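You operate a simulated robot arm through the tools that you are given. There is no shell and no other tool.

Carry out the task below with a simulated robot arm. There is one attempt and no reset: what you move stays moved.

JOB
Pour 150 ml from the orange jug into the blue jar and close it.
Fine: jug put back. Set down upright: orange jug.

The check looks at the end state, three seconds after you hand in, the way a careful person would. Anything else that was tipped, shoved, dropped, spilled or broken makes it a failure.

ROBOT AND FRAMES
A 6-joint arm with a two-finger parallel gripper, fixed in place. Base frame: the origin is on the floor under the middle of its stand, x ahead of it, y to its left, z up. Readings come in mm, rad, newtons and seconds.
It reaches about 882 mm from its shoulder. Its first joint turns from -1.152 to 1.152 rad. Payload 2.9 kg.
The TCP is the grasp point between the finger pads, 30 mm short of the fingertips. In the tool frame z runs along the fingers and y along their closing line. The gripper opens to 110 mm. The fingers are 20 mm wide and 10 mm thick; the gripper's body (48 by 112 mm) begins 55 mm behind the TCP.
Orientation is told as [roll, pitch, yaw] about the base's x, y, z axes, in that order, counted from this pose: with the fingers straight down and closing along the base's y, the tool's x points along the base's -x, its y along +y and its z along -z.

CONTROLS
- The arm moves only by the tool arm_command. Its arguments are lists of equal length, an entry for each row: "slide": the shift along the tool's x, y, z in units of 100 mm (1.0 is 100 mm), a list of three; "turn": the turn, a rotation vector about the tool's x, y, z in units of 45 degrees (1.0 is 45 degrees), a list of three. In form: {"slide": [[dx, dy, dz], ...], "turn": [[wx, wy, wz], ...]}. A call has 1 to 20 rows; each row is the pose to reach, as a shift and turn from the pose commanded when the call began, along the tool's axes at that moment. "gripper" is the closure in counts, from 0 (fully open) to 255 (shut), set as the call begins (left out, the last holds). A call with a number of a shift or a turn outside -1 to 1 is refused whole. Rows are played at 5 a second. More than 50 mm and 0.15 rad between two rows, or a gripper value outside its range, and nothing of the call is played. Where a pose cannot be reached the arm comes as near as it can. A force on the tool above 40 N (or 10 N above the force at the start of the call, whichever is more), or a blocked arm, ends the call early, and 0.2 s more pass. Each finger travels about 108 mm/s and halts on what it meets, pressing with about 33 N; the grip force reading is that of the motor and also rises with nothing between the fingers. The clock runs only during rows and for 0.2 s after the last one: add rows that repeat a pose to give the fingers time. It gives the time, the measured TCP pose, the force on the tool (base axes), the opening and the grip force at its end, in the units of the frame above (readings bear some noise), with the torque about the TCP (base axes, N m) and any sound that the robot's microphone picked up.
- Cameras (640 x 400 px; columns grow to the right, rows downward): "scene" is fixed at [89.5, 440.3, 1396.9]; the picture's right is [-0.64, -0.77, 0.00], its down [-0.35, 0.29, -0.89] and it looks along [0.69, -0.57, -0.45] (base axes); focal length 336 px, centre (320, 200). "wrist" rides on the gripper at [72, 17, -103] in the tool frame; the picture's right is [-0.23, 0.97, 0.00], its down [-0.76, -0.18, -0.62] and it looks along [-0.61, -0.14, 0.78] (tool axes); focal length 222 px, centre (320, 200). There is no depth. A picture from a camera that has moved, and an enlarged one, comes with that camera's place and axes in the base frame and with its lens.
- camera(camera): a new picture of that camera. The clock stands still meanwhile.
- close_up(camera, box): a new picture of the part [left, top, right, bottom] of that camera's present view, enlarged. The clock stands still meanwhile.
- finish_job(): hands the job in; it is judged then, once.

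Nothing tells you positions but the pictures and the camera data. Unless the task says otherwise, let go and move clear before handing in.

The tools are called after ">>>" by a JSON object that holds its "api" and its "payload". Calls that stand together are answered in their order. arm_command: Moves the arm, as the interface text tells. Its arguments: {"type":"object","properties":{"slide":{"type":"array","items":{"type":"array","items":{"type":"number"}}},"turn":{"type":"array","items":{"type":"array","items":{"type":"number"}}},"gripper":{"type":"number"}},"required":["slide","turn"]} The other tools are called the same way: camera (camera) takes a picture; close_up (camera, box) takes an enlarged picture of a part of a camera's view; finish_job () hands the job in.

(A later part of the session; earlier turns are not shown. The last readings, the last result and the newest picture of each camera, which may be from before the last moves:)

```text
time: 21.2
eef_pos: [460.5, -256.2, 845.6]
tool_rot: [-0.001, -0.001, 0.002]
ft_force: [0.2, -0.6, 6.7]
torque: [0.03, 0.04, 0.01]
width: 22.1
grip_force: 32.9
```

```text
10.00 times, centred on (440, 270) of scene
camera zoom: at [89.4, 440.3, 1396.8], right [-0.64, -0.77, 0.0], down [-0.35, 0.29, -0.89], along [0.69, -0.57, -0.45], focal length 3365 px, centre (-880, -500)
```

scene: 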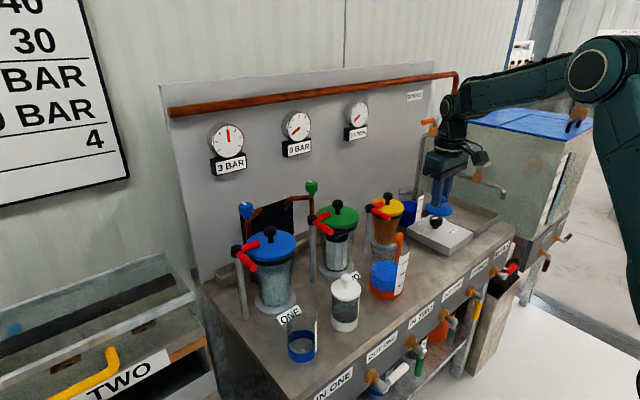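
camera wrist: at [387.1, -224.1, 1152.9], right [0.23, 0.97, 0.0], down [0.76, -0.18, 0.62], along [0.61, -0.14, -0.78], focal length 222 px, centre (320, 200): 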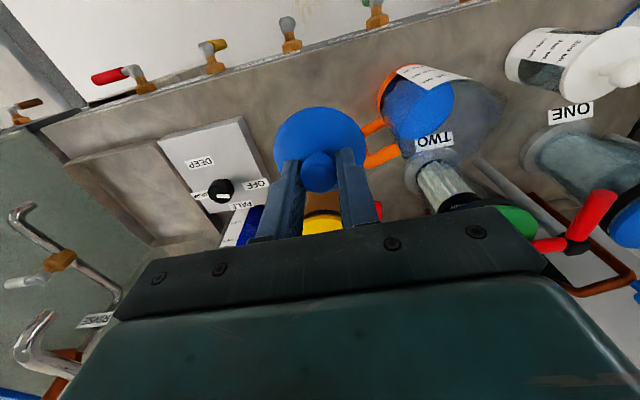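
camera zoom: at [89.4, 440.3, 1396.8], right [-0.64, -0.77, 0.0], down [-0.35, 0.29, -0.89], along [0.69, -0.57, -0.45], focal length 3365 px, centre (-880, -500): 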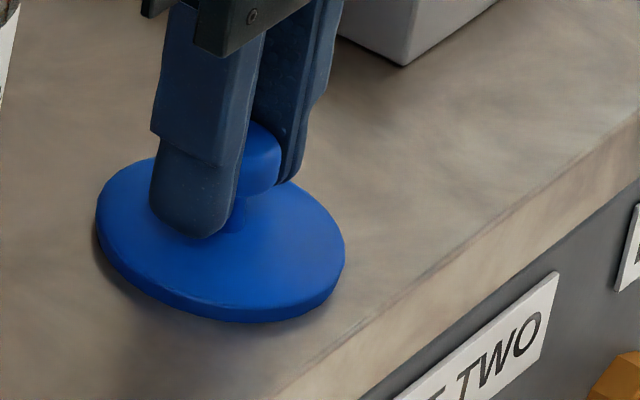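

The lid is touching the bench (6.7 N). I'll release it and rise straight up.

>>> {"api": "arm_command", "payload": {"slide": [[0, 0, -0.005], [0, 0, -0.005], [0, 0, -0.005], [0, 0, -0.1], [0, 0, -0.4], [0, 0, -0.7], [0, 0, -1.0]], "turn": [[0, 0, 0], [0, 0, 0], [0, 0, 0], [0, 0, 0], [0, 0, 0], [0, 0, 0], [0, 0, 0]], "gripper": 116}}

>>> {"api": "close_up", "payload": {"camera": "scene", "box": [350, 180, 510, 300]}}

>>> {"api": "close_up", "payload": {"camera": "wrist", "box": [220, 60, 420, 220]}}

```text
time: 22.8
eef_pos: [459.5, -255.2, 944.0]
tool_rot: [0.001, 0.0, 0.0]
ft_force: [0.4, 0.0, -0.2]
torque: [-0.01, 0.0, 0.04]
width: 59.9
grip_force: 0.0
```

```text
3.33 times, centred on (430, 240) of scene
camera zoom: at [89.5, 440.3, 1396.9], right [-0.64, -0.77, 0.0], down [-0.35, 0.29, -0.89], along [0.69, -0.57, -0.45], focal length 1122 px, centre (-47, 67)
```

zoom: 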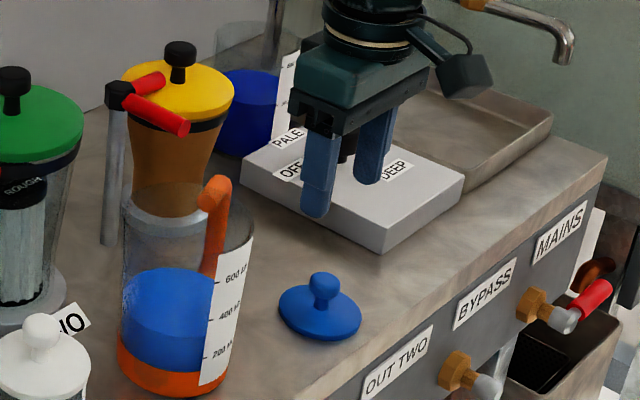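

```text
2.50 times, centred on (320, 140) of wrist
camera zoom: at [386.5, -238.9, 1047.1], right [0.23, 0.97, 0.0], down [0.76, -0.18, 0.62], along [0.61, -0.14, -0.78], focal length 555 px, centre (320, 350)
```

zoom: 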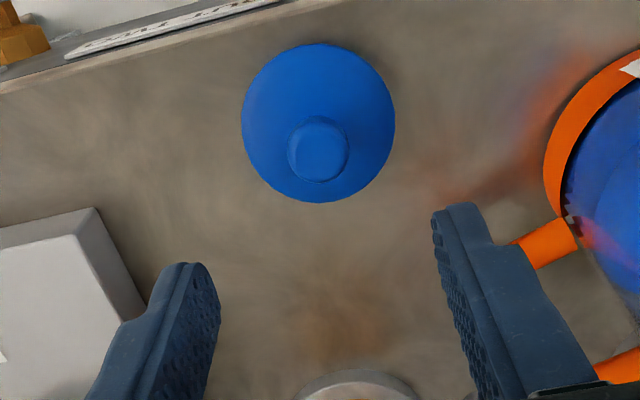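

The lid sits flat on the bench. Now I'm moving up and over to look straight at the jug and refine its axis and handle direction.

>>> {"api": "arm_command", "payload": {"slide": [[0, 0, -0.4], [0, 0, -0.8], [0, 0.1, -1.0], [0, 0.45, -1.0], [0, 0.8, -1.0], [0, 1.0, -1.0]], "turn": [[0, 0, 0], [0, 0, 0], [0, 0, 0], [0, 0, 0], [0, 0, 0], [0, 0, 0]], "gripper": 0}}

>>> {"api": "arm_command", "payload": {"slide": [[0.1, 0.2, -0.1], [0.2, 0.35, -0.2], [0.2, 0.35, -0.2]], "turn": [[0, 0, 0], [0, 0, 0], [0, 0, 0]]}}

>>> {"api": "close_up", "payload": {"camera": "wrist", "box": [260, 70, 400, 200]}}

>>> {"api": "camera", "payload": {"camera": "wrist"}}

```text
time: 24.2
eef_pos: [460.2, -156.3, 1044.2]
tool_rot: [0.001, 0.0, 0.0]
ft_force: [-0.3, -0.4, 0.3]
torque: [-0.05, 0.01, 0.01]
width: 110.0
grip_force: 0.0
```

```text
time: 25.0
eef_pos: [438.9, -119.9, 1063.8]
tool_rot: [0.0, 0.0, 0.0]
ft_force: [1.2, -0.2, -0.3]
torque: [-0.02, 0.04, 0.0]
width: 110.1
grip_force: 0.1
```

```text
3.08 times, centred on (330, 135) of wrist
camera zoom: at [365.9, -103.6, 1166.6], right [0.23, 0.97, 0.0], down [0.76, -0.18, 0.62], along [0.61, -0.14, -0.78], focal length 684 px, centre (289, 400)
```

zoom: 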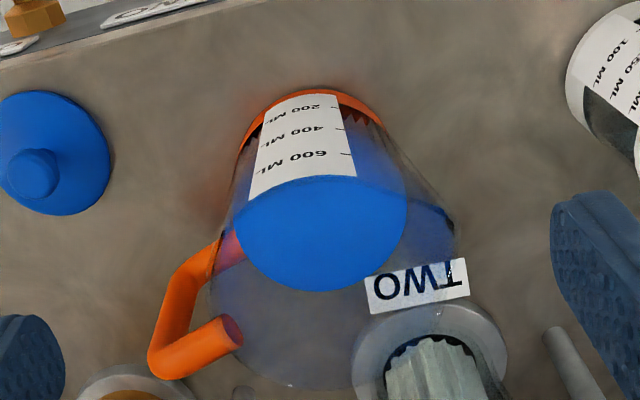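

```text
taken
camera wrist: at [365.9, -103.6, 1166.6], right [0.23, 0.97, 0.0], down [0.76, -0.18, 0.62], along [0.61, -0.14, -0.78], focal length 222 px, centre (320, 200)
```

wrist: 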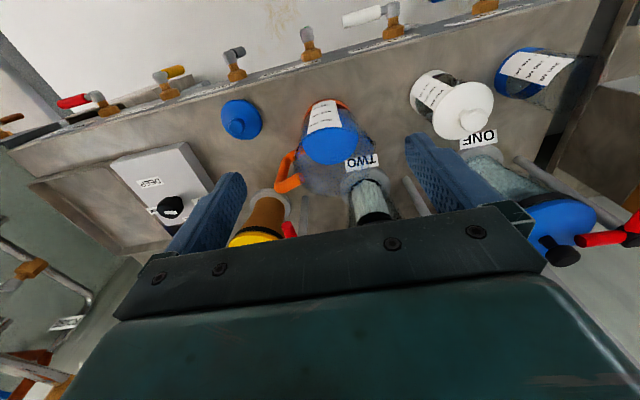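

The jug's right side seems to flare outward, opposite the handle. That could be a spout, so I'll zoom on it.

>>> {"api": "close_up", "payload": {"camera": "wrist", "box": [330, 100, 390, 160]}}

>>> {"api": "close_up", "payload": {"camera": "wrist", "box": [345, 125, 375, 155]}}

```text
6.67 times, centred on (360, 130) of wrist
camera zoom: at [365.9, -103.6, 1166.6], right [0.23, 0.97, 0.0], down [0.76, -0.18, 0.62], along [0.61, -0.14, -0.78], focal length 1481 px, centre (53, 667)
```

zoom: 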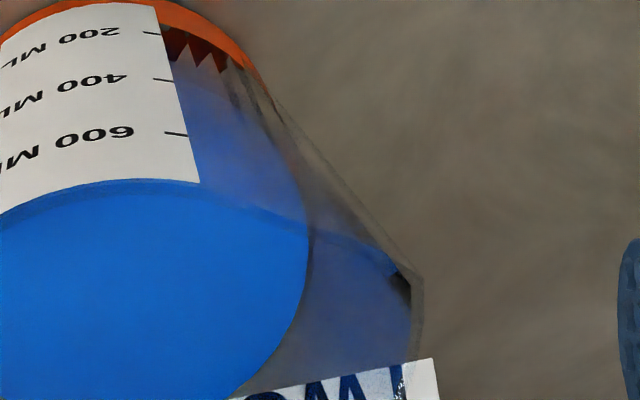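

```text
13.33 times, centred on (360, 140) of wrist
camera zoom: at [365.9, -103.6, 1166.6], right [0.23, 0.97, 0.0], down [0.76, -0.18, 0.62], along [0.61, -0.14, -0.78], focal length 2962 px, centre (-213, 1000)
```

zoom: 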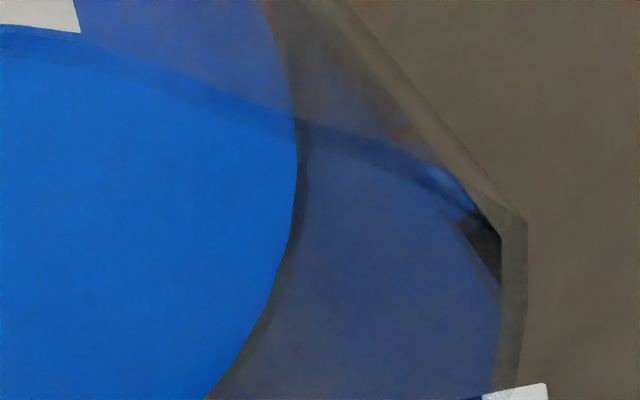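

There is a spout opposite the handle, pointing at about 108° (+y), with its tip roughly 57 mm from the axis. I'd therefore use a top-down grip across the jug with the closing line perpendicular to the spout, and tilt over the spout. Before touching it I'm testing in the air how far the wrist can yaw.

>>> {"api": "arm_command", "payload": {"slide": [[0, 0, 0], [0, 0, -0.1], [0, 0, -0.2], [0, 0, -0.3], [0, 0, -0.3], [0, 0, -0.3]], "turn": [[0, 0, -0.17], [0, 0, -0.34], [0, 0, -0.51], [0, 0, -0.68], [0, 0, -0.85], [0, 0, -1.0]]}}

>>> {"api": "arm_command", "payload": {"slide": [[0, 0, 0], [0, 0, 0], [0, 0, 0], [0, 0, 0], [0, 0, 0], [0, 0, 0]], "turn": [[0, 0, -0.17], [0, 0, -0.34], [0, 0, -0.51], [0, 0, -0.68], [0, 0, -0.85], [0, 0, -1.0]]}}

>>> {"api": "arm_command", "payload": {"slide": [[0, 0, 0], [0, 0, 0], [0, 0, 0], [0, 0, 0], [0, 0, 0], [0, 0, 0]], "turn": [[0, 0, -0.17], [0, 0, -0.34], [0, 0, -0.51], [0, 0, -0.68], [0, 0, -0.85], [0, 0, -1.0]]}}

>>> {"api": "arm_command", "payload": {"slide": [[0, 0, 0], [0, 0, 0], [0, 0, 0], [0, 0, 0], [0, 0, 0], [0, 0, 0]], "turn": [[0, 0, -0.17], [0, 0, -0.34], [0, 0, -0.51], [0, 0, -0.68], [0, 0, -0.85], [0, 0, -1.0]]}}

```text
time: 26.4
eef_pos: [438.7, -120.2, 1092.8]
tool_rot: [0.0, -0.002, 0.787]
ft_force: [-0.4, -0.2, -0.4]
torque: [0.03, -0.01, -0.02]
width: 110.1
grip_force: 0.1
```

```text
time: 27.8
eef_pos: [439.5, -121.0, 1093.7]
tool_rot: [0.0, 0.0, 1.573]
ft_force: [-0.4, 0.4, 0.3]
torque: [-0.02, 0.01, -0.01]
width: 110.1
grip_force: 0.0
```

```text
time: 29.2
eef_pos: [440.4, -120.8, 1094.2]
tool_rot: [0.0, 0.001, 2.357]
ft_force: [0.0, 0.5, -0.8]
torque: [0.02, -0.01, -0.01]
width: 110.1
grip_force: 0.1
```

```text
time: 30.6
eef_pos: [484.0, -108.3, 1154.0]
tool_rot: [-0.062, -0.019, 3.133]
ft_force: [-0.2, 0.3, 1.1]
torque: [0.04, 0.03, 0.02]
width: 110.3
grip_force: 0.0
out of reach, approached as far as the arm can: row 4, 5, 6
```

The wrist yaw runs out near +165°. A grip at +108° and a pour at -105° (turning back through 0) are both inside its range. Turning back now.

>>> {"api": "arm_command", "payload": {"slide": [[0, 0, 0], [0, 0, 0], [0, 0, 0], [0, 0, 0], [0, 0, 0], [0, 0, 0]], "turn": [[0, 0, 0.17], [0, 0, 0.34], [0, 0, 0.51], [0, 0, 0.68], [0, 0, 0.85], [0, 0, 1.0]]}}

>>> {"api": "arm_command", "payload": {"slide": [[0, 0, 0], [0, 0, 0], [0, 0, 0], [0, 0, 0], [0, 0, 0], [0, 0, 0]], "turn": [[0, 0, 0.17], [0, 0, 0.34], [0, 0, 0.51], [0, 0, 0.68], [0, 0, 0.85], [0, 0, 1.0]]}}

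>>> {"api": "arm_command", "payload": {"slide": [[0, 0, 0], [0, 0, 0], [0, 0, 0], [0, 0, 0], [0, 0, 0], [0, 0, 0]], "turn": [[0, 0, 0.17], [0, 0, 0.34], [0, 0, 0.51], [0, 0, 0.68], [0, 0, 0.85], [0, 0, 1.0]]}}

>>> {"api": "arm_command", "payload": {"slide": [[0, 0, 0], [0, 0, 0], [0, 0, 0], [0, 0, 0], [0, 0, 0], [0, 0, 0]], "turn": [[0, 0, 0.17], [0, 0, 0.34], [0, 0, 0.51], [0, 0, 0.68], [0, 0, 0.85], [0, 0, 1.0]]}}

```text
time: 32.0
eef_pos: [481.2, -109.3, 1155.3]
tool_rot: [-0.029, -0.058, 2.347]
ft_force: [0.3, -0.7, 0.1]
torque: [0.0, -0.01, -0.01]
width: 110.0
grip_force: 0.0
```

```text
time: 33.4
eef_pos: [482.8, -106.7, 1155.2]
tool_rot: [0.019, -0.061, 1.559]
ft_force: [0.0, -0.9, 0.4]
torque: [-0.02, 0.02, 0.03]
width: 110.2
grip_force: 0.0
```

```text
time: 34.8
eef_pos: [481.8, -109.2, 1155.0]
tool_rot: [0.056, -0.031, 0.772]
ft_force: [0.7, 0.5, 0.0]
torque: [-0.01, 0.0, 0.0]
width: 110.0
grip_force: 0.0
```

```text
time: 36.2
eef_pos: [482.1, -107.1, 1156.1]
tool_rot: [0.061, 0.019, -0.011]
ft_force: [0.7, -0.4, -0.1]
torque: [-0.02, 0.02, -0.01]
width: 109.9
grip_force: 0.1
```

The commanded pose picked up a small residual tilt from the unreachable rows. I'll straighten the tool and move over to the pour area at height for a dry run of the tilt.

>>> {"api": "arm_command", "payload": {"slide": [[0, 0, 0], [0, 0.4, 0], [0, 0.8, 0], [0, 1.0, 0]], "turn": [[0.0777, -0.0242, -0.014], [0.0777, -0.0242, -0.014], [0.0777, -0.0242, -0.014], [0.0777, -0.0242, -0.014]]}}

>>> {"api": "arm_command", "payload": {"slide": [[0, 0.4, 0], [0, 0.8, 0], [0, 1.0, 0]], "turn": [[0, 0, 0], [0, 0, 0], [0, 0, 0]]}}

>>> {"api": "arm_command", "payload": {"slide": [[0, 0.4, 0], [0, 0.8, 0], [0, 1.0, 0]], "turn": [[0, 0, 0], [0, 0, 0], [0, 0, 0]]}}

>>> {"api": "arm_command", "payload": {"slide": [[-0.1, 0.3, 0], [-0.2, 0.3, 0], [-0.2, 0.3, 0], [-0.2, 0.3, 0], [-0.2, 0.3, 0], [-0.2, 0.3, 0]], "turn": [[0, 0, 0.17], [0, 0, 0.34], [0, 0, 0.51], [0, 0, 0.68], [0, 0, 0.85], [0, 0, 1.0]]}}

>>> {"api": "arm_command", "payload": {"slide": [[0, 0, 0], [0, 0, 0], [0, 0, 0], [0, 0, 0], [0, 0, 0], [0, 0, 0]], "turn": [[0, 0, 0.17], [0, 0, 0.34], [0, 0, 0.51], [0, 0, 0.68], [0, 0, 0.85], [0, 0, 1.0]]}}

>>> {"api": "arm_command", "payload": {"slide": [[0, 0, 0], [0, 0, 0], [0, 0, 0]], "turn": [[0, 0, 0.17], [0, 0, 0.333], [0, 0, 0.333]]}}

```text
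time: 37.2
eef_pos: [482.6, -8.0, 1160.6]
tool_rot: [0.002, 0.0, 0.002]
ft_force: [0.4, -0.2, -0.1]
torque: [0.02, -0.01, -0.02]
width: 109.9
grip_force: 0.1
```

```text
time: 38.0
eef_pos: [481.9, 91.9, 1161.6]
tool_rot: [0.001, -0.001, 0.002]
ft_force: [-1.2, 0.3, -0.2]
torque: [0.01, -0.02, 0.02]
width: 110.0
grip_force: 0.0
```

```text
time: 38.8
eef_pos: [482.8, 190.7, 1162.0]
tool_rot: [0.0, -0.002, 0.002]
ft_force: [-0.2, 0.3, 0.1]
torque: [-0.02, 0.01, 0.0]
width: 109.8
grip_force: 0.1
```

```text
time: 40.2
eef_pos: [503.3, 220.1, 1162.1]
tool_rot: [-0.002, 0.001, -0.786]
ft_force: [0.0, 0.3, 0.2]
torque: [0.01, 0.01, 0.0]
width: 110.0
grip_force: 0.0
```

```text
time: 41.6
eef_pos: [503.1, 222.2, 1163.0]
tool_rot: [0.0, 0.001, -1.571]
ft_force: [-0.1, 0.4, 0.3]
torque: [-0.01, 0.03, -0.01]
width: 109.9
grip_force: 0.0
```

```text
time: 42.4
eef_pos: [503.1, 220.9, 1161.9]
tool_rot: [-0.001, -0.001, -1.834]
ft_force: [0.2, 0.2, -0.4]
torque: [-0.02, 0.02, 0.01]
width: 110.0
grip_force: 0.1
```

Yaw is now -105°. Next I'll dry-run the tilt at height to see whether the arm can reach it.

>>> {"api": "arm_command", "payload": {"slide": [[0, 0, 0], [0, 0, 0], [0, 0, 0], [0, 0, 0], [0, 0, 0], [0, 0, 0]], "turn": [[0, 0.17, 0], [0, 0.34, 0], [0, 0.51, 0], [0, 0.68, 0], [0, 0.85, 0], [0, 1.0, 0]]}}

>>> {"api": "camera", "payload": {"camera": "scene"}}

```text
time: 43.8
eef_pos: [502.4, 221.6, 1162.7]
tool_rot: [0.001, 0.789, -1.829]
ft_force: [0.1, -0.4, 0.5]
torque: [0.02, -0.01, -0.03]
width: 109.9
grip_force: 0.1
out of reach, approached as far as the arm can: row 1
```

```text
taken
```

scene: 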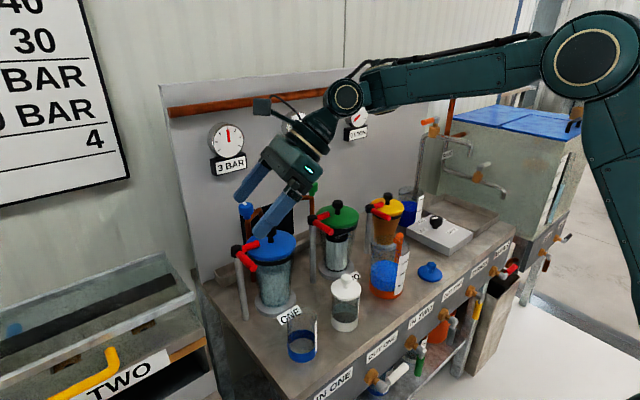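

The tilt works, with the camera on top. Continuing to about 75° to confirm the full pour angle is reachable.

>>> {"api": "arm_command", "payload": {"slide": [[0, 0, 0], [0, 0, 0], [0, 0, 0], [0, 0, 0]], "turn": [[0, 0.17, 0], [0, 0.34, 0], [0, 0.51, 0], [0, 0.66, 0]]}}

>>> {"api": "camera", "payload": {"camera": "scene"}}

>>> {"api": "camera", "payload": {"camera": "wrist"}}

```text
time: 44.8
eef_pos: [503.4, 221.4, 1162.9]
tool_rot: [0.002, 1.307, -1.828]
ft_force: [0.8, -0.2, 0.4]
torque: [0.03, -0.01, -0.02]
width: 110.0
grip_force: 0.1
```

```text
taken
```

scene: 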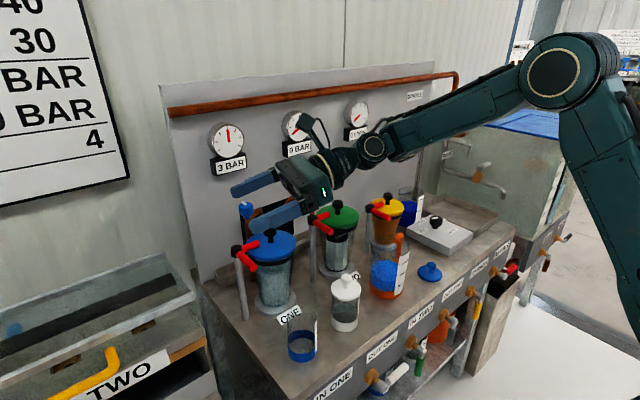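

```text
taken
camera wrist: at [497.7, 138.9, 1258.4], right [0.93, -0.31, -0.22], down [-0.38, -0.73, -0.57], along [0.02, 0.61, -0.79], focal length 222 px, centre (320, 200)
```

wrist: 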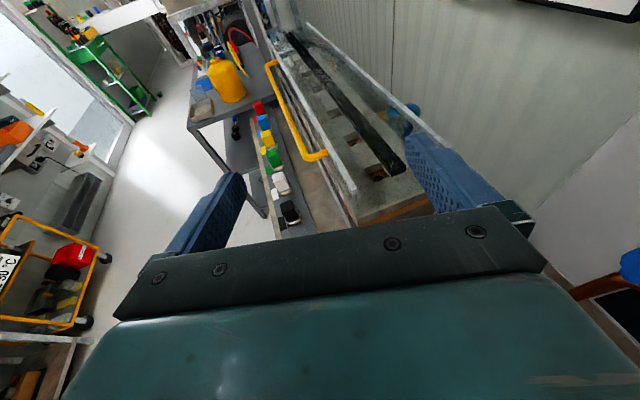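

The full pour angle is reachable. A red valve lever near dispenser ONE sticks out towards (567, 212, 985), so a pour direction of about -80° gives more room. I'm turning to that and lowering through the dry-run pose to check it's reachable and clear.

>>> {"api": "arm_command", "payload": {"slide": [[0, 0, 0], [0, 0, 0], [0, 0, 0], [0, 0, 0]], "turn": [[0.134, 0, -0.036], [0.268, 0, -0.0723], [0.402, 0, -0.1085], [0.536, 0, -0.1446]]}}

>>> {"api": "arm_command", "payload": {"slide": [[-0.33, -0.045, 0.1], [-0.66, -0.09, 0.2], [-1.0, -0.137, 0.312]], "turn": [[0, 0, 0], [0, 0, 0], [0, 0, 0]]}}

>>> {"api": "camera", "payload": {"camera": "scene"}}

```text
time: 45.8
eef_pos: [468.9, 276.0, 1129.4]
tool_rot: [0.042, 1.277, -1.399]
ft_force: [-0.2, 0.1, -0.2]
torque: [0.02, 0.04, 0.01]
width: 110.2
grip_force: 0.1
out of reach, approached as far as the arm can: row 3, 4
```

```text
time: 46.6
eef_pos: [458.5, 275.9, 1024.2]
tool_rot: [0.042, 1.277, -1.397]
ft_force: [-0.1, 0.3, 0.5]
torque: [0.02, -0.04, -0.04]
width: 110.1
grip_force: 0.0
```

```text
taken
```

scene: 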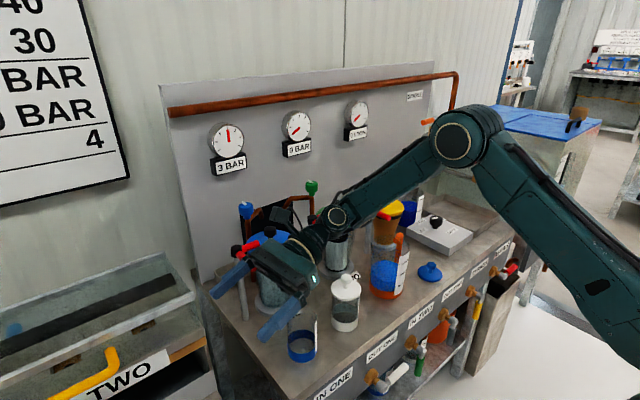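

The arm ran short of range near -80°, so about -92° is the practical choice. Before moving I'll check how the gripper sits relative to the red lever and the jars.

>>> {"api": "close_up", "payload": {"camera": "scene", "box": [200, 180, 380, 380]}}

>>> {"api": "camera", "payload": {"camera": "wrist"}}

```text
2.00 times, centred on (290, 280) of scene
camera zoom: at [89.5, 440.3, 1396.9], right [-0.64, -0.77, 0.0], down [-0.35, 0.29, -0.89], along [0.69, -0.57, -0.45], focal length 673 px, centre (380, 40)
```

zoom: 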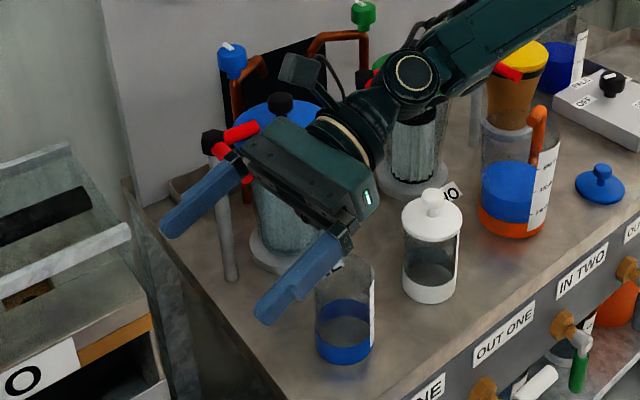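

```text
taken
camera wrist: at [484.2, 200.3, 1123.5], right [0.98, 0.06, -0.21], down [-0.06, -0.83, -0.55], along [-0.21, 0.55, -0.81], focal length 222 px, centre (320, 200)
```

wrist: 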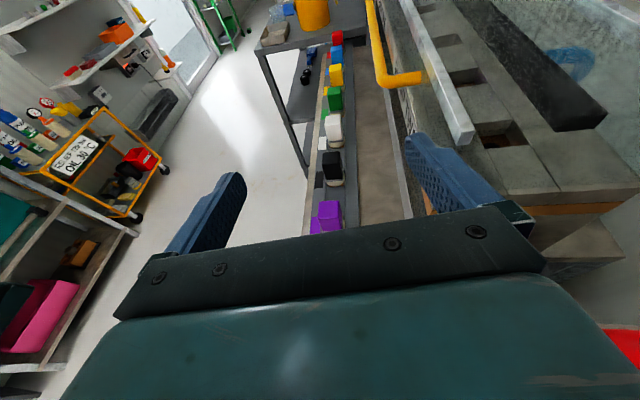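

Pose and clearances look workable. I'll shift to about -92° and lower to the actual pour pose as an empty dry run.

>>> {"api": "arm_command", "payload": {"slide": [[-0.05, 0.07, -0.17], [-0.1, 0.14, -0.35], [-0.157, 0.204, -0.521]], "turn": [[-0.07, -0.016, 0.026], [-0.14, -0.032, 0.052], [-0.202, -0.048, 0.077]]}}

>>> {"api": "close_up", "payload": {"camera": "scene", "box": [200, 180, 380, 380]}}

```text
time: 47.4
eef_pos: [486.1, 224.3, 1026.7]
tool_rot: [0.01, 1.241, -1.602]
ft_force: [0.0, 0.1, -0.8]
torque: [0.0, 0.03, 0.0]
width: 110.0
grip_force: 0.2
```

```text
2.00 times, centred on (290, 280) of scene
camera zoom: at [89.5, 440.3, 1396.9], right [-0.64, -0.77, 0.0], down [-0.35, 0.29, -0.89], along [0.69, -0.57, -0.45], focal length 673 px, centre (380, 40)
```

zoom: 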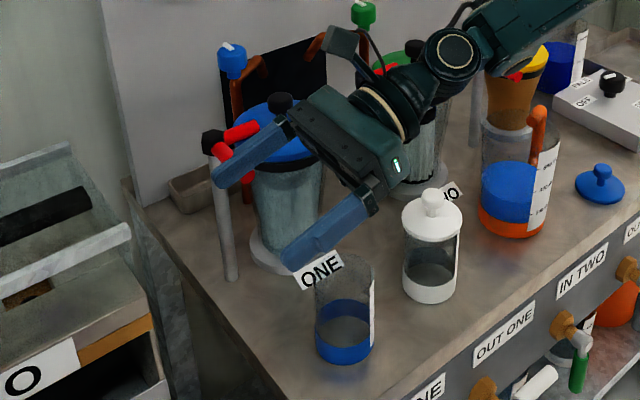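

>>> {"api": "arm_command", "payload": {"slide": [[-0.2, 0, 0.07], [-0.45, 0, 0.155], [-0.7, 0, 0.24]], "turn": [[0, 0, 0], [0, 0, 0], [0, 0, 0]]}}

>>> {"api": "close_up", "payload": {"camera": "scene", "box": [200, 180, 380, 380]}}

>>> {"api": "camera", "payload": {"camera": "wrist"}}

```text
time: 48.2
eef_pos: [484.2, 225.0, 950.6]
tool_rot: [0.011, 1.241, -1.599]
ft_force: [0.6, -1.3, 0.2]
torque: [0.02, 0.01, -0.02]
width: 110.1
grip_force: 0.0
```

```text
2.00 times, centred on (290, 280) of scene
camera zoom: at [89.5, 440.3, 1396.9], right [-0.64, -0.77, 0.0], down [-0.35, 0.29, -0.89], along [0.69, -0.57, -0.45], focal length 673 px, centre (380, 40)
```

zoom: 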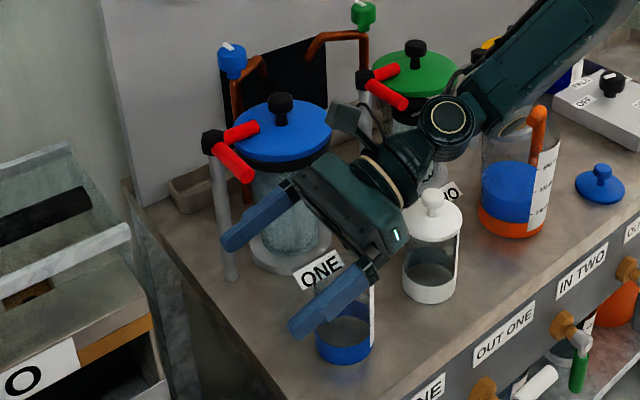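

```text
taken
camera wrist: at [498.3, 150.1, 1052.3], right [0.97, -0.11, -0.21], down [-0.21, -0.83, -0.52], along [-0.12, 0.55, -0.83], focal length 222 px, centre (320, 200)
```

wrist: 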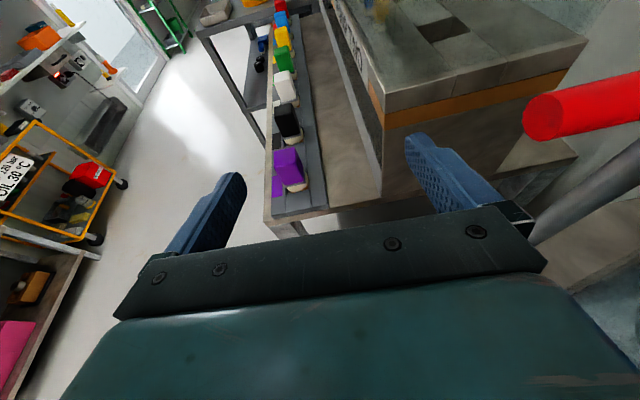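

The pour pose is reachable and clear of everything. Now I'm backing out: raise, untilt, and yaw around towards +108° for the jug grip.

>>> {"api": "arm_command", "payload": {"slide": [[0.3, 0, -0.1], [0.65, 0, -0.22], [0.95, 0, -0.32], [0.95, 0, -0.32]], "turn": [[0, 0, 0], [0, 0, 0], [0, 0, 0], [0.014, 0, 0]]}}

>>> {"api": "arm_command", "payload": {"slide": [[0.3, 0, -0.1], [0.5, 0, -0.17], [0.5, 0, -0.17], [0.5, 0, -0.17], [0.5, 0, -0.17], [0.5, 0, -0.17], [0.5, 0, -0.17]], "turn": [[0, -0.1, 0], [0, -0.25, 0], [0, -0.4, 0], [0, -0.55, 0], [0, -0.7, 0], [0, -0.85, 0], [0, -1.0, 0]]}}

>>> {"api": "arm_command", "payload": {"slide": [[0, 0, 0], [0, 0, 0], [0, 0, 0], [0, 0, 0]], "turn": [[0, -0.15, 0], [0, -0.3, 0], [0, -0.45, 0], [0, -0.58, 0]]}}

```text
time: 49.2
eef_pos: [484.3, 225.8, 1053.7]
tool_rot: [-0.002, 1.241, -1.603]
ft_force: [0.5, 0.9, 0.0]
torque: [0.02, 0.01, 0.02]
width: 109.8
grip_force: 0.1
```

```text
time: 50.8
eef_pos: [483.8, 226.7, 1105.6]
tool_rot: [-0.003, 0.452, -1.6]
ft_force: [-0.1, 0.2, -0.3]
torque: [0.01, -0.05, -0.02]
width: 110.0
grip_force: 0.1
```

```text
time: 51.8
eef_pos: [483.9, 225.3, 1105.2]
tool_rot: [-0.002, -0.002, -1.597]
ft_force: [-0.5, -0.2, 0.2]
torque: [-0.01, -0.01, -0.05]
width: 110.2
grip_force: 0.1
```

>>> {"api": "arm_command", "payload": {"slide": [[-0.17, 0.005, 0], [-0.34, 0.01, 0], [-0.51, 0.015, 0], [-0.68, 0.02, 0], [-0.85, 0.025, 0], [-1.0, 0.03, 0]], "turn": [[0, 0, -0.17], [0, 0, -0.34], [0, 0, -0.51], [0, 0, -0.68], [0, 0, -0.85], [0, 0, -1.0]]}}

>>> {"api": "arm_command", "payload": {"slide": [[-0.12, -0.115, 0], [-0.24, -0.23, 0], [-0.36, -0.345, 0], [-0.48, -0.46, 0], [-0.6, -0.575, 0], [-0.725, -0.688, 0]], "turn": [[0, 0, -0.17], [0, 0, -0.34], [0, 0, -0.51], [0, 0, -0.68], [0, 0, -0.85], [0, 0, -1.0]]}}

>>> {"api": "arm_command", "payload": {"slide": [[-0.03, -0.17, 0], [-0.06, -0.34, 0], [-0.09, -0.51, 0], [-0.12, -0.68, 0], [-0.15, -0.85, 0], [-0.176, -0.996, 0]], "turn": [[0, 0, -0.17], [0, 0, -0.34], [0, 0, -0.51], [0, 0, -0.68], [0, 0, -0.85], [0, 0, -1.0]]}}

>>> {"api": "arm_command", "payload": {"slide": [[0.05, -0.055, 0], [0.1, -0.11, 0], [0.16, -0.17, 0], [0.21, -0.22, 0], [0.26, -0.275, 0], [0.316, -0.334, 0]], "turn": [[0, 0, -0.17], [0, 0, -0.34], [0, 0, -0.51], [0, 0, -0.68], [0, 0, -0.85], [0, 0, -1.0]]}}

>>> {"api": "arm_command", "payload": {"slide": [[0, 0, 0], [0, 0, 0], [0, 0, 0], [0, 0, 0]], "turn": [[0, 0, -0.15], [0, 0, -0.3], [0, 0, -0.433], [0, 0, -0.433]]}}

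>>> {"api": "camera", "payload": {"camera": "wrist"}}

>>> {"api": "camera", "payload": {"camera": "scene"}}

```text
time: 53.2
eef_pos: [484.5, 126.0, 1103.5]
tool_rot: [-0.001, 0.001, -0.811]
ft_force: [0.6, -0.6, 0.1]
torque: [0.01, -0.01, -0.01]
width: 110.1
grip_force: 0.0
```

```text
time: 54.6
eef_pos: [483.6, 24.7, 1105.5]
tool_rot: [0.0, -0.001, -0.027]
ft_force: [-0.8, -0.5, -1.4]
torque: [-0.01, -0.01, 0.0]
width: 110.0
grip_force: 0.1
```

```text
time: 56.0
eef_pos: [498.7, -72.9, 1103.9]
tool_rot: [-0.002, 0.001, 0.758]
ft_force: [-0.2, 0.1, 0.2]
torque: [-0.05, -0.01, -0.03]
width: 109.9
grip_force: 0.0
```

```text
time: 57.4
eef_pos: [499.1, -120.8, 1104.7]
tool_rot: [0.001, 0.0, 1.545]
ft_force: [0.8, 1.0, 0.0]
torque: [-0.03, -0.02, 0.03]
width: 110.1
grip_force: 0.0
```

```text
time: 58.4
eef_pos: [499.2, -120.0, 1104.9]
tool_rot: [0.001, 0.001, 1.884]
ft_force: [0.0, -0.7, -0.3]
torque: [0.02, -0.01, 0.03]
width: 109.9
grip_force: 0.0
```

```text
taken
camera wrist: at [504.5, -194.5, 1206.5], right [-1.0, -0.08, 0.0], down [-0.07, 0.78, 0.62], along [-0.05, 0.62, -0.78], focal length 222 px, centre (320, 200)
```

wrist: 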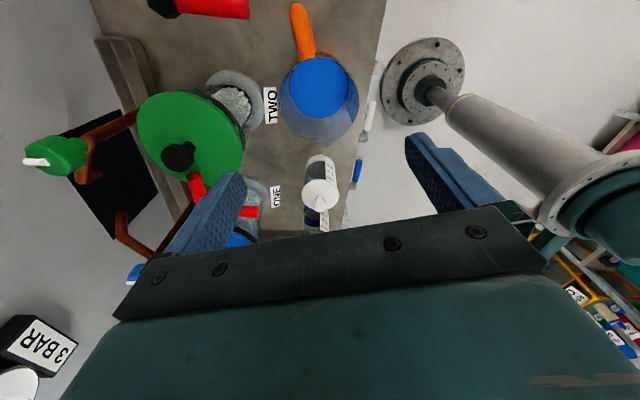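

```text
taken
```

scene: 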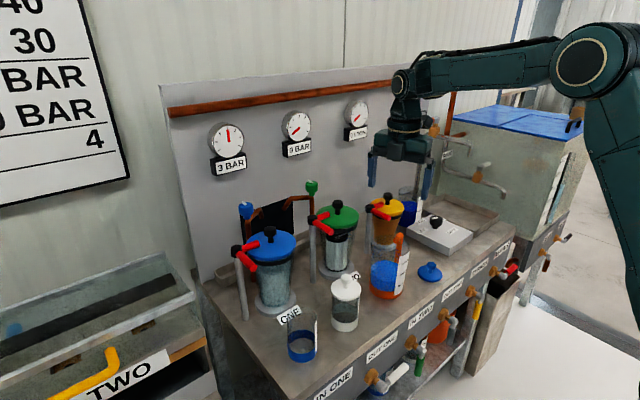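

Now the camera looks along the handle-spout line, so I'll zoom on the jug to refine its axis, rim, spout and handle.

>>> {"api": "close_up", "payload": {"camera": "wrist", "box": [260, 0, 380, 150]}}

>>> {"api": "close_up", "payload": {"camera": "wrist", "box": [270, 80, 370, 150]}}

```text
2.67 times, centred on (320, 75) of wrist
camera zoom: at [504.5, -194.5, 1206.5], right [-1.0, -0.08, 0.0], down [-0.07, 0.78, 0.62], along [-0.05, 0.62, -0.78], focal length 592 px, centre (320, 533)
```

zoom: 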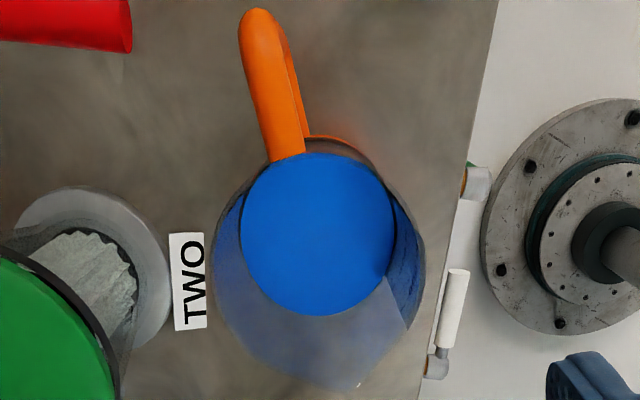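

```text
5.71 times, centred on (320, 115) of wrist
camera zoom: at [504.5, -194.5, 1206.5], right [-1.0, -0.08, 0.0], down [-0.07, 0.78, 0.62], along [-0.05, 0.62, -0.78], focal length 1269 px, centre (320, 686)
```

zoom: 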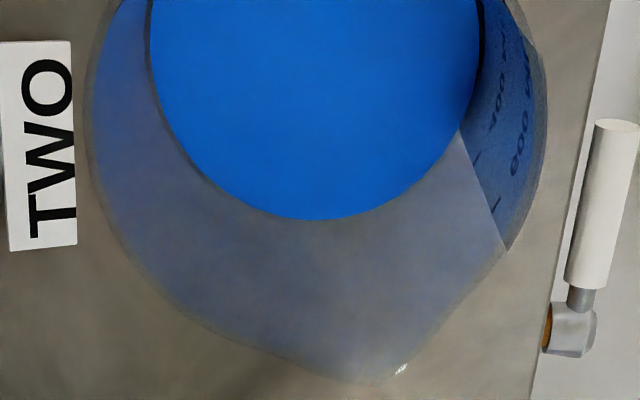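

The spout is now clear: the rim narrows to a tip opposite the handle, and the rim flares slightly (R≈47 at the top, ≈44.5 at the water line). On a flared jug a top grip could let it swing, so a side grip is safer: fingers ~20° below horizontal pointing along +18°, right finger passing through the handle loop, then pour by rolling over the spout. I'm turning the tool and testing that orientation above the bench.

>>> {"api": "arm_command", "payload": {"slide": [[0.002, 0.1, 0], [0.004, 0.2, 0], [0.006, 0.3, 0], [0.008, 0.4, 0], [0.01, 0.5, 0], [0.011, 0.602, 0]], "turn": [[0, 0, 0.17], [0, 0, 0.34], [0, 0, 0.51], [0, 0, 0.68], [0, 0, 0.85], [0, 0, 1.0]]}}

>>> {"api": "arm_command", "payload": {"slide": [[0, 0, 0], [0, 0, 0], [0, 0, 0], [0, 0, 0], [0, 0, 0], [0, 0, 0]], "turn": [[0, 0, 0.17], [0, 0, 0.34], [0, 0, 0.51], [0, 0, 0.68], [0, 0, 0.85], [0, 0, 1.0]]}}

>>> {"api": "arm_command", "payload": {"slide": [[0, 0, 0], [0, 0, 0], [0, 0, 0], [0, 0, 0], [0, 0, 0], [0, 0, 0]], "turn": [[0, -0.17, 0], [0, -0.34, 0], [0, -0.51, 0], [0, -0.68, 0], [0, -0.85, 0], [0, -1.0, 0]]}}

>>> {"api": "arm_command", "payload": {"slide": [[0, 0, 0], [0, 0, 0], [0, 0, 0], [0, 0, 0]], "turn": [[0, -0.15, 0], [0, -0.3, 0], [0, -0.45, 0], [0, -0.556, 0]]}}

>>> {"api": "camera", "payload": {"camera": "scene"}}

>>> {"api": "camera", "payload": {"camera": "wrist"}}

```text
time: 59.8
eef_pos: [440.9, -139.2, 1104.5]
tool_rot: [0.001, -0.001, 1.096]
ft_force: [-0.8, 1.0, -0.2]
torque: [0.0, -0.02, 0.01]
width: 110.2
grip_force: 0.0
```

```text
time: 61.2
eef_pos: [442.3, -139.7, 1104.2]
tool_rot: [-0.001, 0.001, 0.308]
ft_force: [1.9, -0.5, -0.1]
torque: [0.03, 0.04, 0.01]
width: 110.2
grip_force: 0.2
```

```text
time: 62.6
eef_pos: [442.0, -140.8, 1104.4]
tool_rot: [0.001, -0.787, 0.312]
ft_force: [0.5, -0.6, -0.6]
torque: [0.0, 0.03, 0.0]
width: 109.8
grip_force: 0.0
```

```text
time: 63.6
eef_pos: [442.7, -140.2, 1104.8]
tool_rot: [0.0, -1.222, 0.313]
ft_force: [-0.2, -0.2, -0.2]
torque: [0.0, 0.02, 0.01]
width: 110.3
grip_force: 0.0
```

```text
taken
```

scene: 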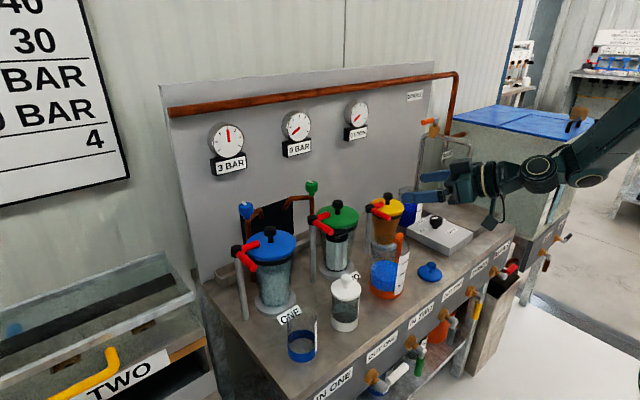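

```text
taken
camera wrist: at [320.1, -161.2, 1070.5], right [-0.22, 0.95, 0.21], down [-0.26, -0.27, 0.93], along [0.94, 0.15, 0.3], focal length 222 px, centre (320, 200)
```

wrist: 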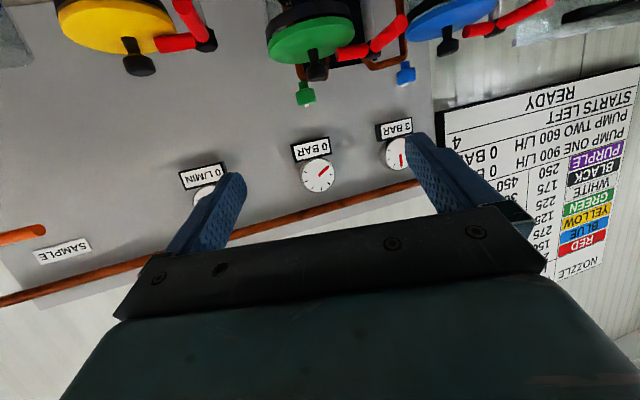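

That orientation is reachable. Next is a dry run at height of the matching pour pose near the blue jar (tool pointing about -40°, rolled 71° over the spout side).

>>> {"api": "arm_command", "payload": {"slide": [[-0.012, 0.178, 0.034], [-0.025, 0.355, 0.068], [-0.037, 0.533, 0.102], [-0.05, 0.71, 0.136], [-0.062, 0.888, 0.17]], "turn": [[0.121, 0, 0.044], [0.242, 0, 0.088], [0.364, 0, 0.132], [0.485, 0, 0.176], [0.606, 0, 0.22]]}}

>>> {"api": "arm_command", "payload": {"slide": [[0.013, 0.186, -0.034], [0.025, 0.373, -0.069], [0.038, 0.559, -0.103], [0.05, 0.746, -0.138], [0.063, 0.932, -0.172]], "turn": [[0.121, 0, 0.044], [0.242, 0, 0.088], [0.364, 0, 0.132], [0.485, 0, 0.176], [0.606, 0, 0.22]]}}

>>> {"api": "arm_command", "payload": {"slide": [[0.077, 0.268, -0.212], [0.154, 0.536, -0.423], [0.154, 0.536, -0.423]], "turn": [[0, 0, 0], [0, 0, 0], [0, 0, 0]]}}

>>> {"api": "arm_command", "payload": {"slide": [[0, 0, 0], [0, 0, 0], [0, 0, 0], [0, 0, 0], [0, 0, 0], [0, 0, 0]], "turn": [[0.058, 0, -0.16], [0.116, 0, -0.32], [0.174, 0, -0.48], [0.233, 0, -0.64], [0.291, 0, -0.8], [0.342, 0, -0.94]]}}

>>> {"api": "arm_command", "payload": {"slide": [[0, 0, 0], [0, 0, 0], [0, 0, 0], [0, 0, 0]], "turn": [[0.05, 0, -0.138], [0.1, 0, -0.275], [0.15, 0, -0.412], [0.198, 0, -0.543]]}}

>>> {"api": "camera", "payload": {"camera": "scene"}}

>>> {"api": "camera", "payload": {"camera": "wrist"}}

```text
time: 64.8
eef_pos: [433.2, -48.0, 1104.4]
tool_rot: [0.001, -1.222, -0.193]
ft_force: [0.0, -0.2, -0.4]
torque: [-0.03, 0.0, -0.01]
width: 109.9
grip_force: 0.0
```

```text
time: 66.0
eef_pos: [432.4, 45.0, 1104.1]
tool_rot: [-0.002, -1.222, -0.7]
ft_force: [-0.4, 0.4, 0.2]
torque: [0.05, -0.01, -0.04]
width: 110.2
grip_force: 0.1
```

```text
time: 66.8
eef_pos: [433.1, 116.2, 1105.3]
tool_rot: [-0.002, -1.223, -0.698]
ft_force: [-0.4, 0.3, 0.5]
torque: [0.0, 0.04, -0.02]
width: 109.6
grip_force: 0.0
```

```text
time: 68.2
eef_pos: [437.0, 99.1, 1093.9]
tool_rot: [-1.227, -0.724, 0.393]
ft_force: [-0.1, 0.2, 0.1]
torque: [0.04, -0.01, -0.04]
width: 110.1
grip_force: 0.1
out of reach, approached as far as the arm can: row 6
```

```text
time: 69.2
eef_pos: [447.9, 42.5, 1063.7]
tool_rot: [-1.384, -0.311, 0.519]
ft_force: [0.2, 0.0, -0.1]
torque: [0.03, 0.01, 0.01]
width: 109.9
grip_force: 0.1
out of reach, approached as far as the arm can: row 1, 2, 3, 4
```

```text
taken
```

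scene: 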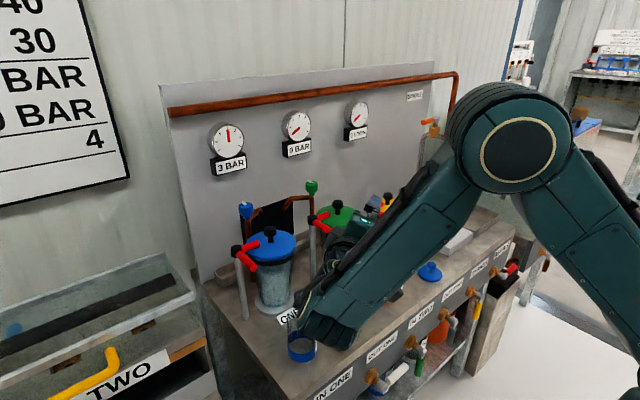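

```text
taken
camera wrist: at [335.0, 99.5, 1043.8], right [0.35, 0.41, -0.84], down [0.26, 0.82, 0.51], along [0.9, -0.4, 0.18], focal length 222 px, centre (320, 200)
```

wrist: 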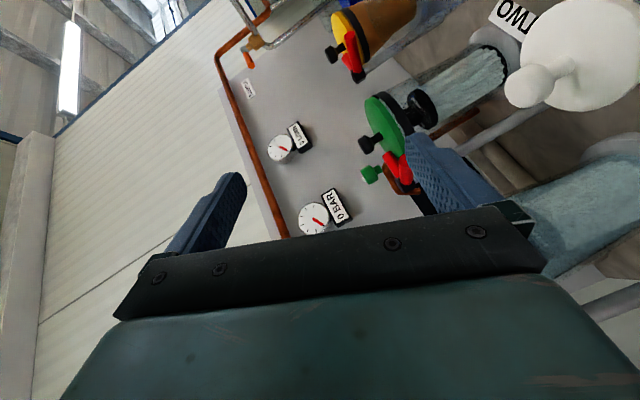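

That pour direction runs into the wrist's sideways limit (the tool can't point near-perpendicular to the arm plane). A better way is to turn the jug about 180° first with a simple top grip (lift only, no tilt), then side-grip it and pour to the right from the free +y side, which keeps the arm in a natural posture. First I'm raising and straightening the tool.

>>> {"api": "arm_command", "payload": {"slide": [[-0.06, -0.19, -0.035], [-0.12, -0.37, -0.07], [-0.184, -0.561, -0.106], [-0.184, -0.561, -0.106], [-0.184, -0.561, -0.106]], "turn": [[-0.16, 0.077, 0.028], [-0.32, 0.154, 0.055], [-0.48, 0.23, 0.083], [-0.64, 0.307, 0.11], [-0.802, 0.384, 0.138]]}}

>>> {"api": "arm_command", "payload": {"slide": [[0, 0, 0], [0, 0, 0], [0, 0, 0], [0, 0, 0], [0, 0, 0], [0, 0, 0]], "turn": [[-0.16, 0.077, 0.028], [-0.32, 0.154, 0.055], [-0.48, 0.23, 0.083], [-0.64, 0.307, 0.11], [-0.802, 0.384, 0.138], [-0.802, 0.384, 0.138]]}}

```text
time: 70.4
eef_pos: [449.7, 43.8, 1122.2]
tool_rot: [-0.656, -0.246, 0.195]
ft_force: [0.3, -0.5, 0.6]
torque: [0.02, 0.05, -0.01]
width: 110.0
grip_force: 0.0
```

```text
time: 71.8
eef_pos: [448.9, 41.6, 1122.6]
tool_rot: [0.002, -0.001, -0.002]
ft_force: [0.5, -0.6, 0.3]
torque: [0.04, -0.01, 0.01]
width: 109.8
grip_force: 0.0
```

The tool is straight again. Now I'm going over the jug with yaw -72°, so the closing line is across the jug and clear of handle and spout.

>>> {"api": "arm_command", "payload": {"slide": [[-0.05, -0.16, 0], [-0.1, -0.33, 0], [-0.15, -0.49, 0], [-0.2, -0.66, 0], [-0.25, -0.82, 0]], "turn": [[0, 0, 0.16], [0, 0, 0.32], [0, 0, 0.48], [0, 0, 0.64], [0, 0, 0.8]]}}

>>> {"api": "arm_command", "payload": {"slide": [[-0.136, -0.1, 0], [-0.27, -0.2, 0], [-0.41, -0.3, 0], [-0.54, -0.41, 0], [-0.679, -0.508, 0], [-0.679, -0.508, 0]], "turn": [[0, 0, 0.16], [0, 0, 0.32], [0, 0, 0.48], [0, 0, 0.64], [0, 0, 0.8], [0, 0, 0.8]]}}

>>> {"api": "camera", "payload": {"camera": "wrist"}}

>>> {"api": "close_up", "payload": {"camera": "wrist", "box": [240, 30, 400, 190]}}

```text
time: 73.0
eef_pos: [474.8, -38.2, 1120.3]
tool_rot: [0.001, -0.001, -0.63]
ft_force: [-0.3, -0.3, -0.5]
torque: [0.01, -0.04, 0.02]
width: 110.2
grip_force: 0.0
```

```text
time: 74.4
eef_pos: [497.7, -119.5, 1125.6]
tool_rot: [0.0, 0.003, -1.258]
ft_force: [0.3, -0.5, 0.4]
torque: [-0.04, 0.01, 0.0]
width: 110.1
grip_force: 0.1
```

```text
taken
camera wrist: at [492.3, -45.4, 1226.4], right [1.0, 0.08, 0.0], down [0.07, -0.78, 0.62], along [0.05, -0.62, -0.78], focal length 222 px, centre (320, 200)
```

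wrist: 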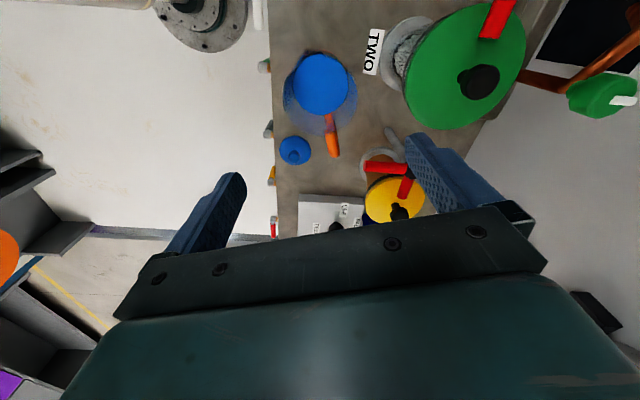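

```text
2.50 times, centred on (320, 110) of wrist
camera zoom: at [492.3, -45.4, 1226.4], right [1.0, 0.08, 0.0], down [0.07, -0.78, 0.62], along [0.05, -0.62, -0.78], focal length 555 px, centre (320, 425)
```

zoom: 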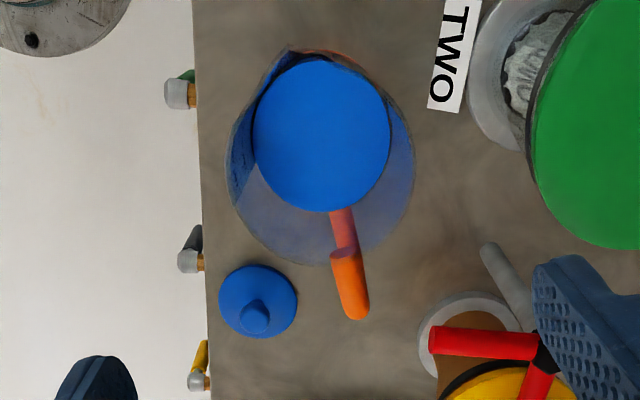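

I have a good view: the rim centre lines up with the TCP column (R≈47), with the handle and spout along the camera line. I'm descending to just above the rim and re-checking.

>>> {"api": "arm_command", "payload": {"slide": [[-0.019, 0.002, 0.35], [-0.019, 0.002, 0.7], [-0.019, 0.002, 1.0]], "turn": [[0, 0, 0], [0, 0, 0], [0, 0, 0]]}}

>>> {"api": "arm_command", "payload": {"slide": [[0, 0, 0.25], [0, 0, 0.45], [0, 0, 0.45]], "turn": [[0, 0, 0], [0, 0, 0], [0, 0, 0]]}}

>>> {"api": "camera", "payload": {"camera": "wrist"}}

>>> {"api": "close_up", "payload": {"camera": "scene", "box": [340, 170, 480, 310]}}

```text
time: 75.2
eef_pos: [499.9, -119.9, 1022.6]
tool_rot: [0.003, 0.0, -1.255]
ft_force: [-0.8, -1.4, 0.3]
torque: [-0.01, 0.0, -0.04]
width: 109.9
grip_force: 0.1
```

```text
time: 76.0
eef_pos: [499.6, -120.6, 978.5]
tool_rot: [0.002, 0.001, -1.256]
ft_force: [0.4, 0.3, -0.6]
torque: [-0.03, 0.02, -0.02]
width: 109.8
grip_force: 0.0
```

```text
taken
camera wrist: at [492.3, -46.1, 1080.5], right [1.0, 0.09, 0.0], down [0.07, -0.78, 0.62], along [0.05, -0.62, -0.78], focal length 222 px, centre (320, 200)
```

wrist: 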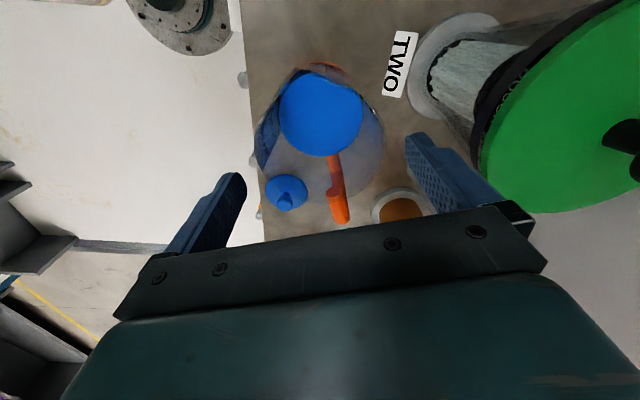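

```text
2.86 times, centred on (410, 240) of scene
camera zoom: at [89.5, 440.3, 1396.9], right [-0.64, -0.77, 0.0], down [-0.35, 0.29, -0.89], along [0.69, -0.57, -0.45], focal length 961 px, centre (63, 86)
```

zoom: 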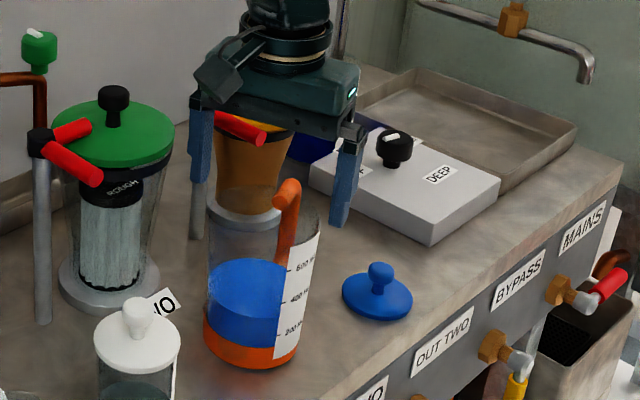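

The fingers are clear on both sides. I'm lowering them around the jug.

>>> {"api": "arm_command", "payload": {"slide": [[0, 0, 0.2], [0, 0, 0.4], [0, 0, 0.6], [0, 0, 0.75], [0, 0, 0.82], [0, 0, 0.82]], "turn": [[0, 0, 0], [0, 0, 0], [0, 0, 0], [0, 0, 0], [0, 0, 0], [0, 0, 0]]}}

>>> {"api": "camera", "payload": {"camera": "wrist"}}

>>> {"api": "close_up", "payload": {"camera": "scene", "box": [340, 170, 480, 310]}}

```text
time: 77.4
eef_pos: [500.5, -121.0, 896.1]
tool_rot: [0.002, 0.002, -1.257]
ft_force: [0.0, -0.1, -0.2]
torque: [-0.01, 0.01, -0.04]
width: 110.0
grip_force: 0.1
```

```text
taken
camera wrist: at [493.7, -47.2, 997.8], right [1.0, 0.09, 0.0], down [0.07, -0.78, 0.62], along [0.05, -0.62, -0.78], focal length 222 px, centre (320, 200)
```

wrist: 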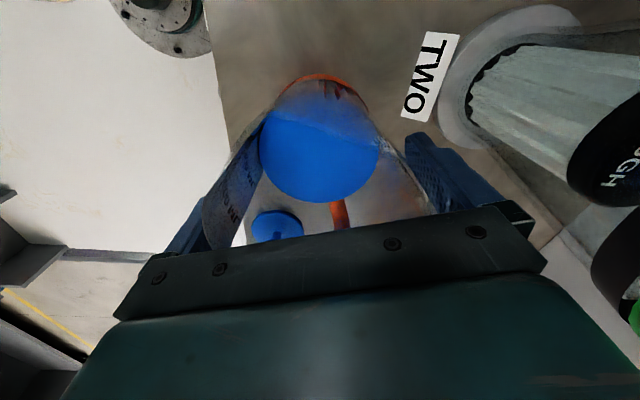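

```text
2.86 times, centred on (410, 240) of scene
camera zoom: at [89.5, 440.3, 1396.9], right [-0.64, -0.77, 0.0], down [-0.35, 0.29, -0.89], along [0.69, -0.57, -0.45], focal length 961 px, centre (63, 86)
```

zoom: 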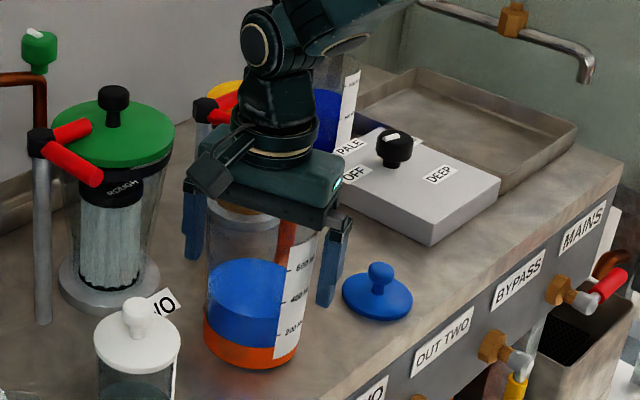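

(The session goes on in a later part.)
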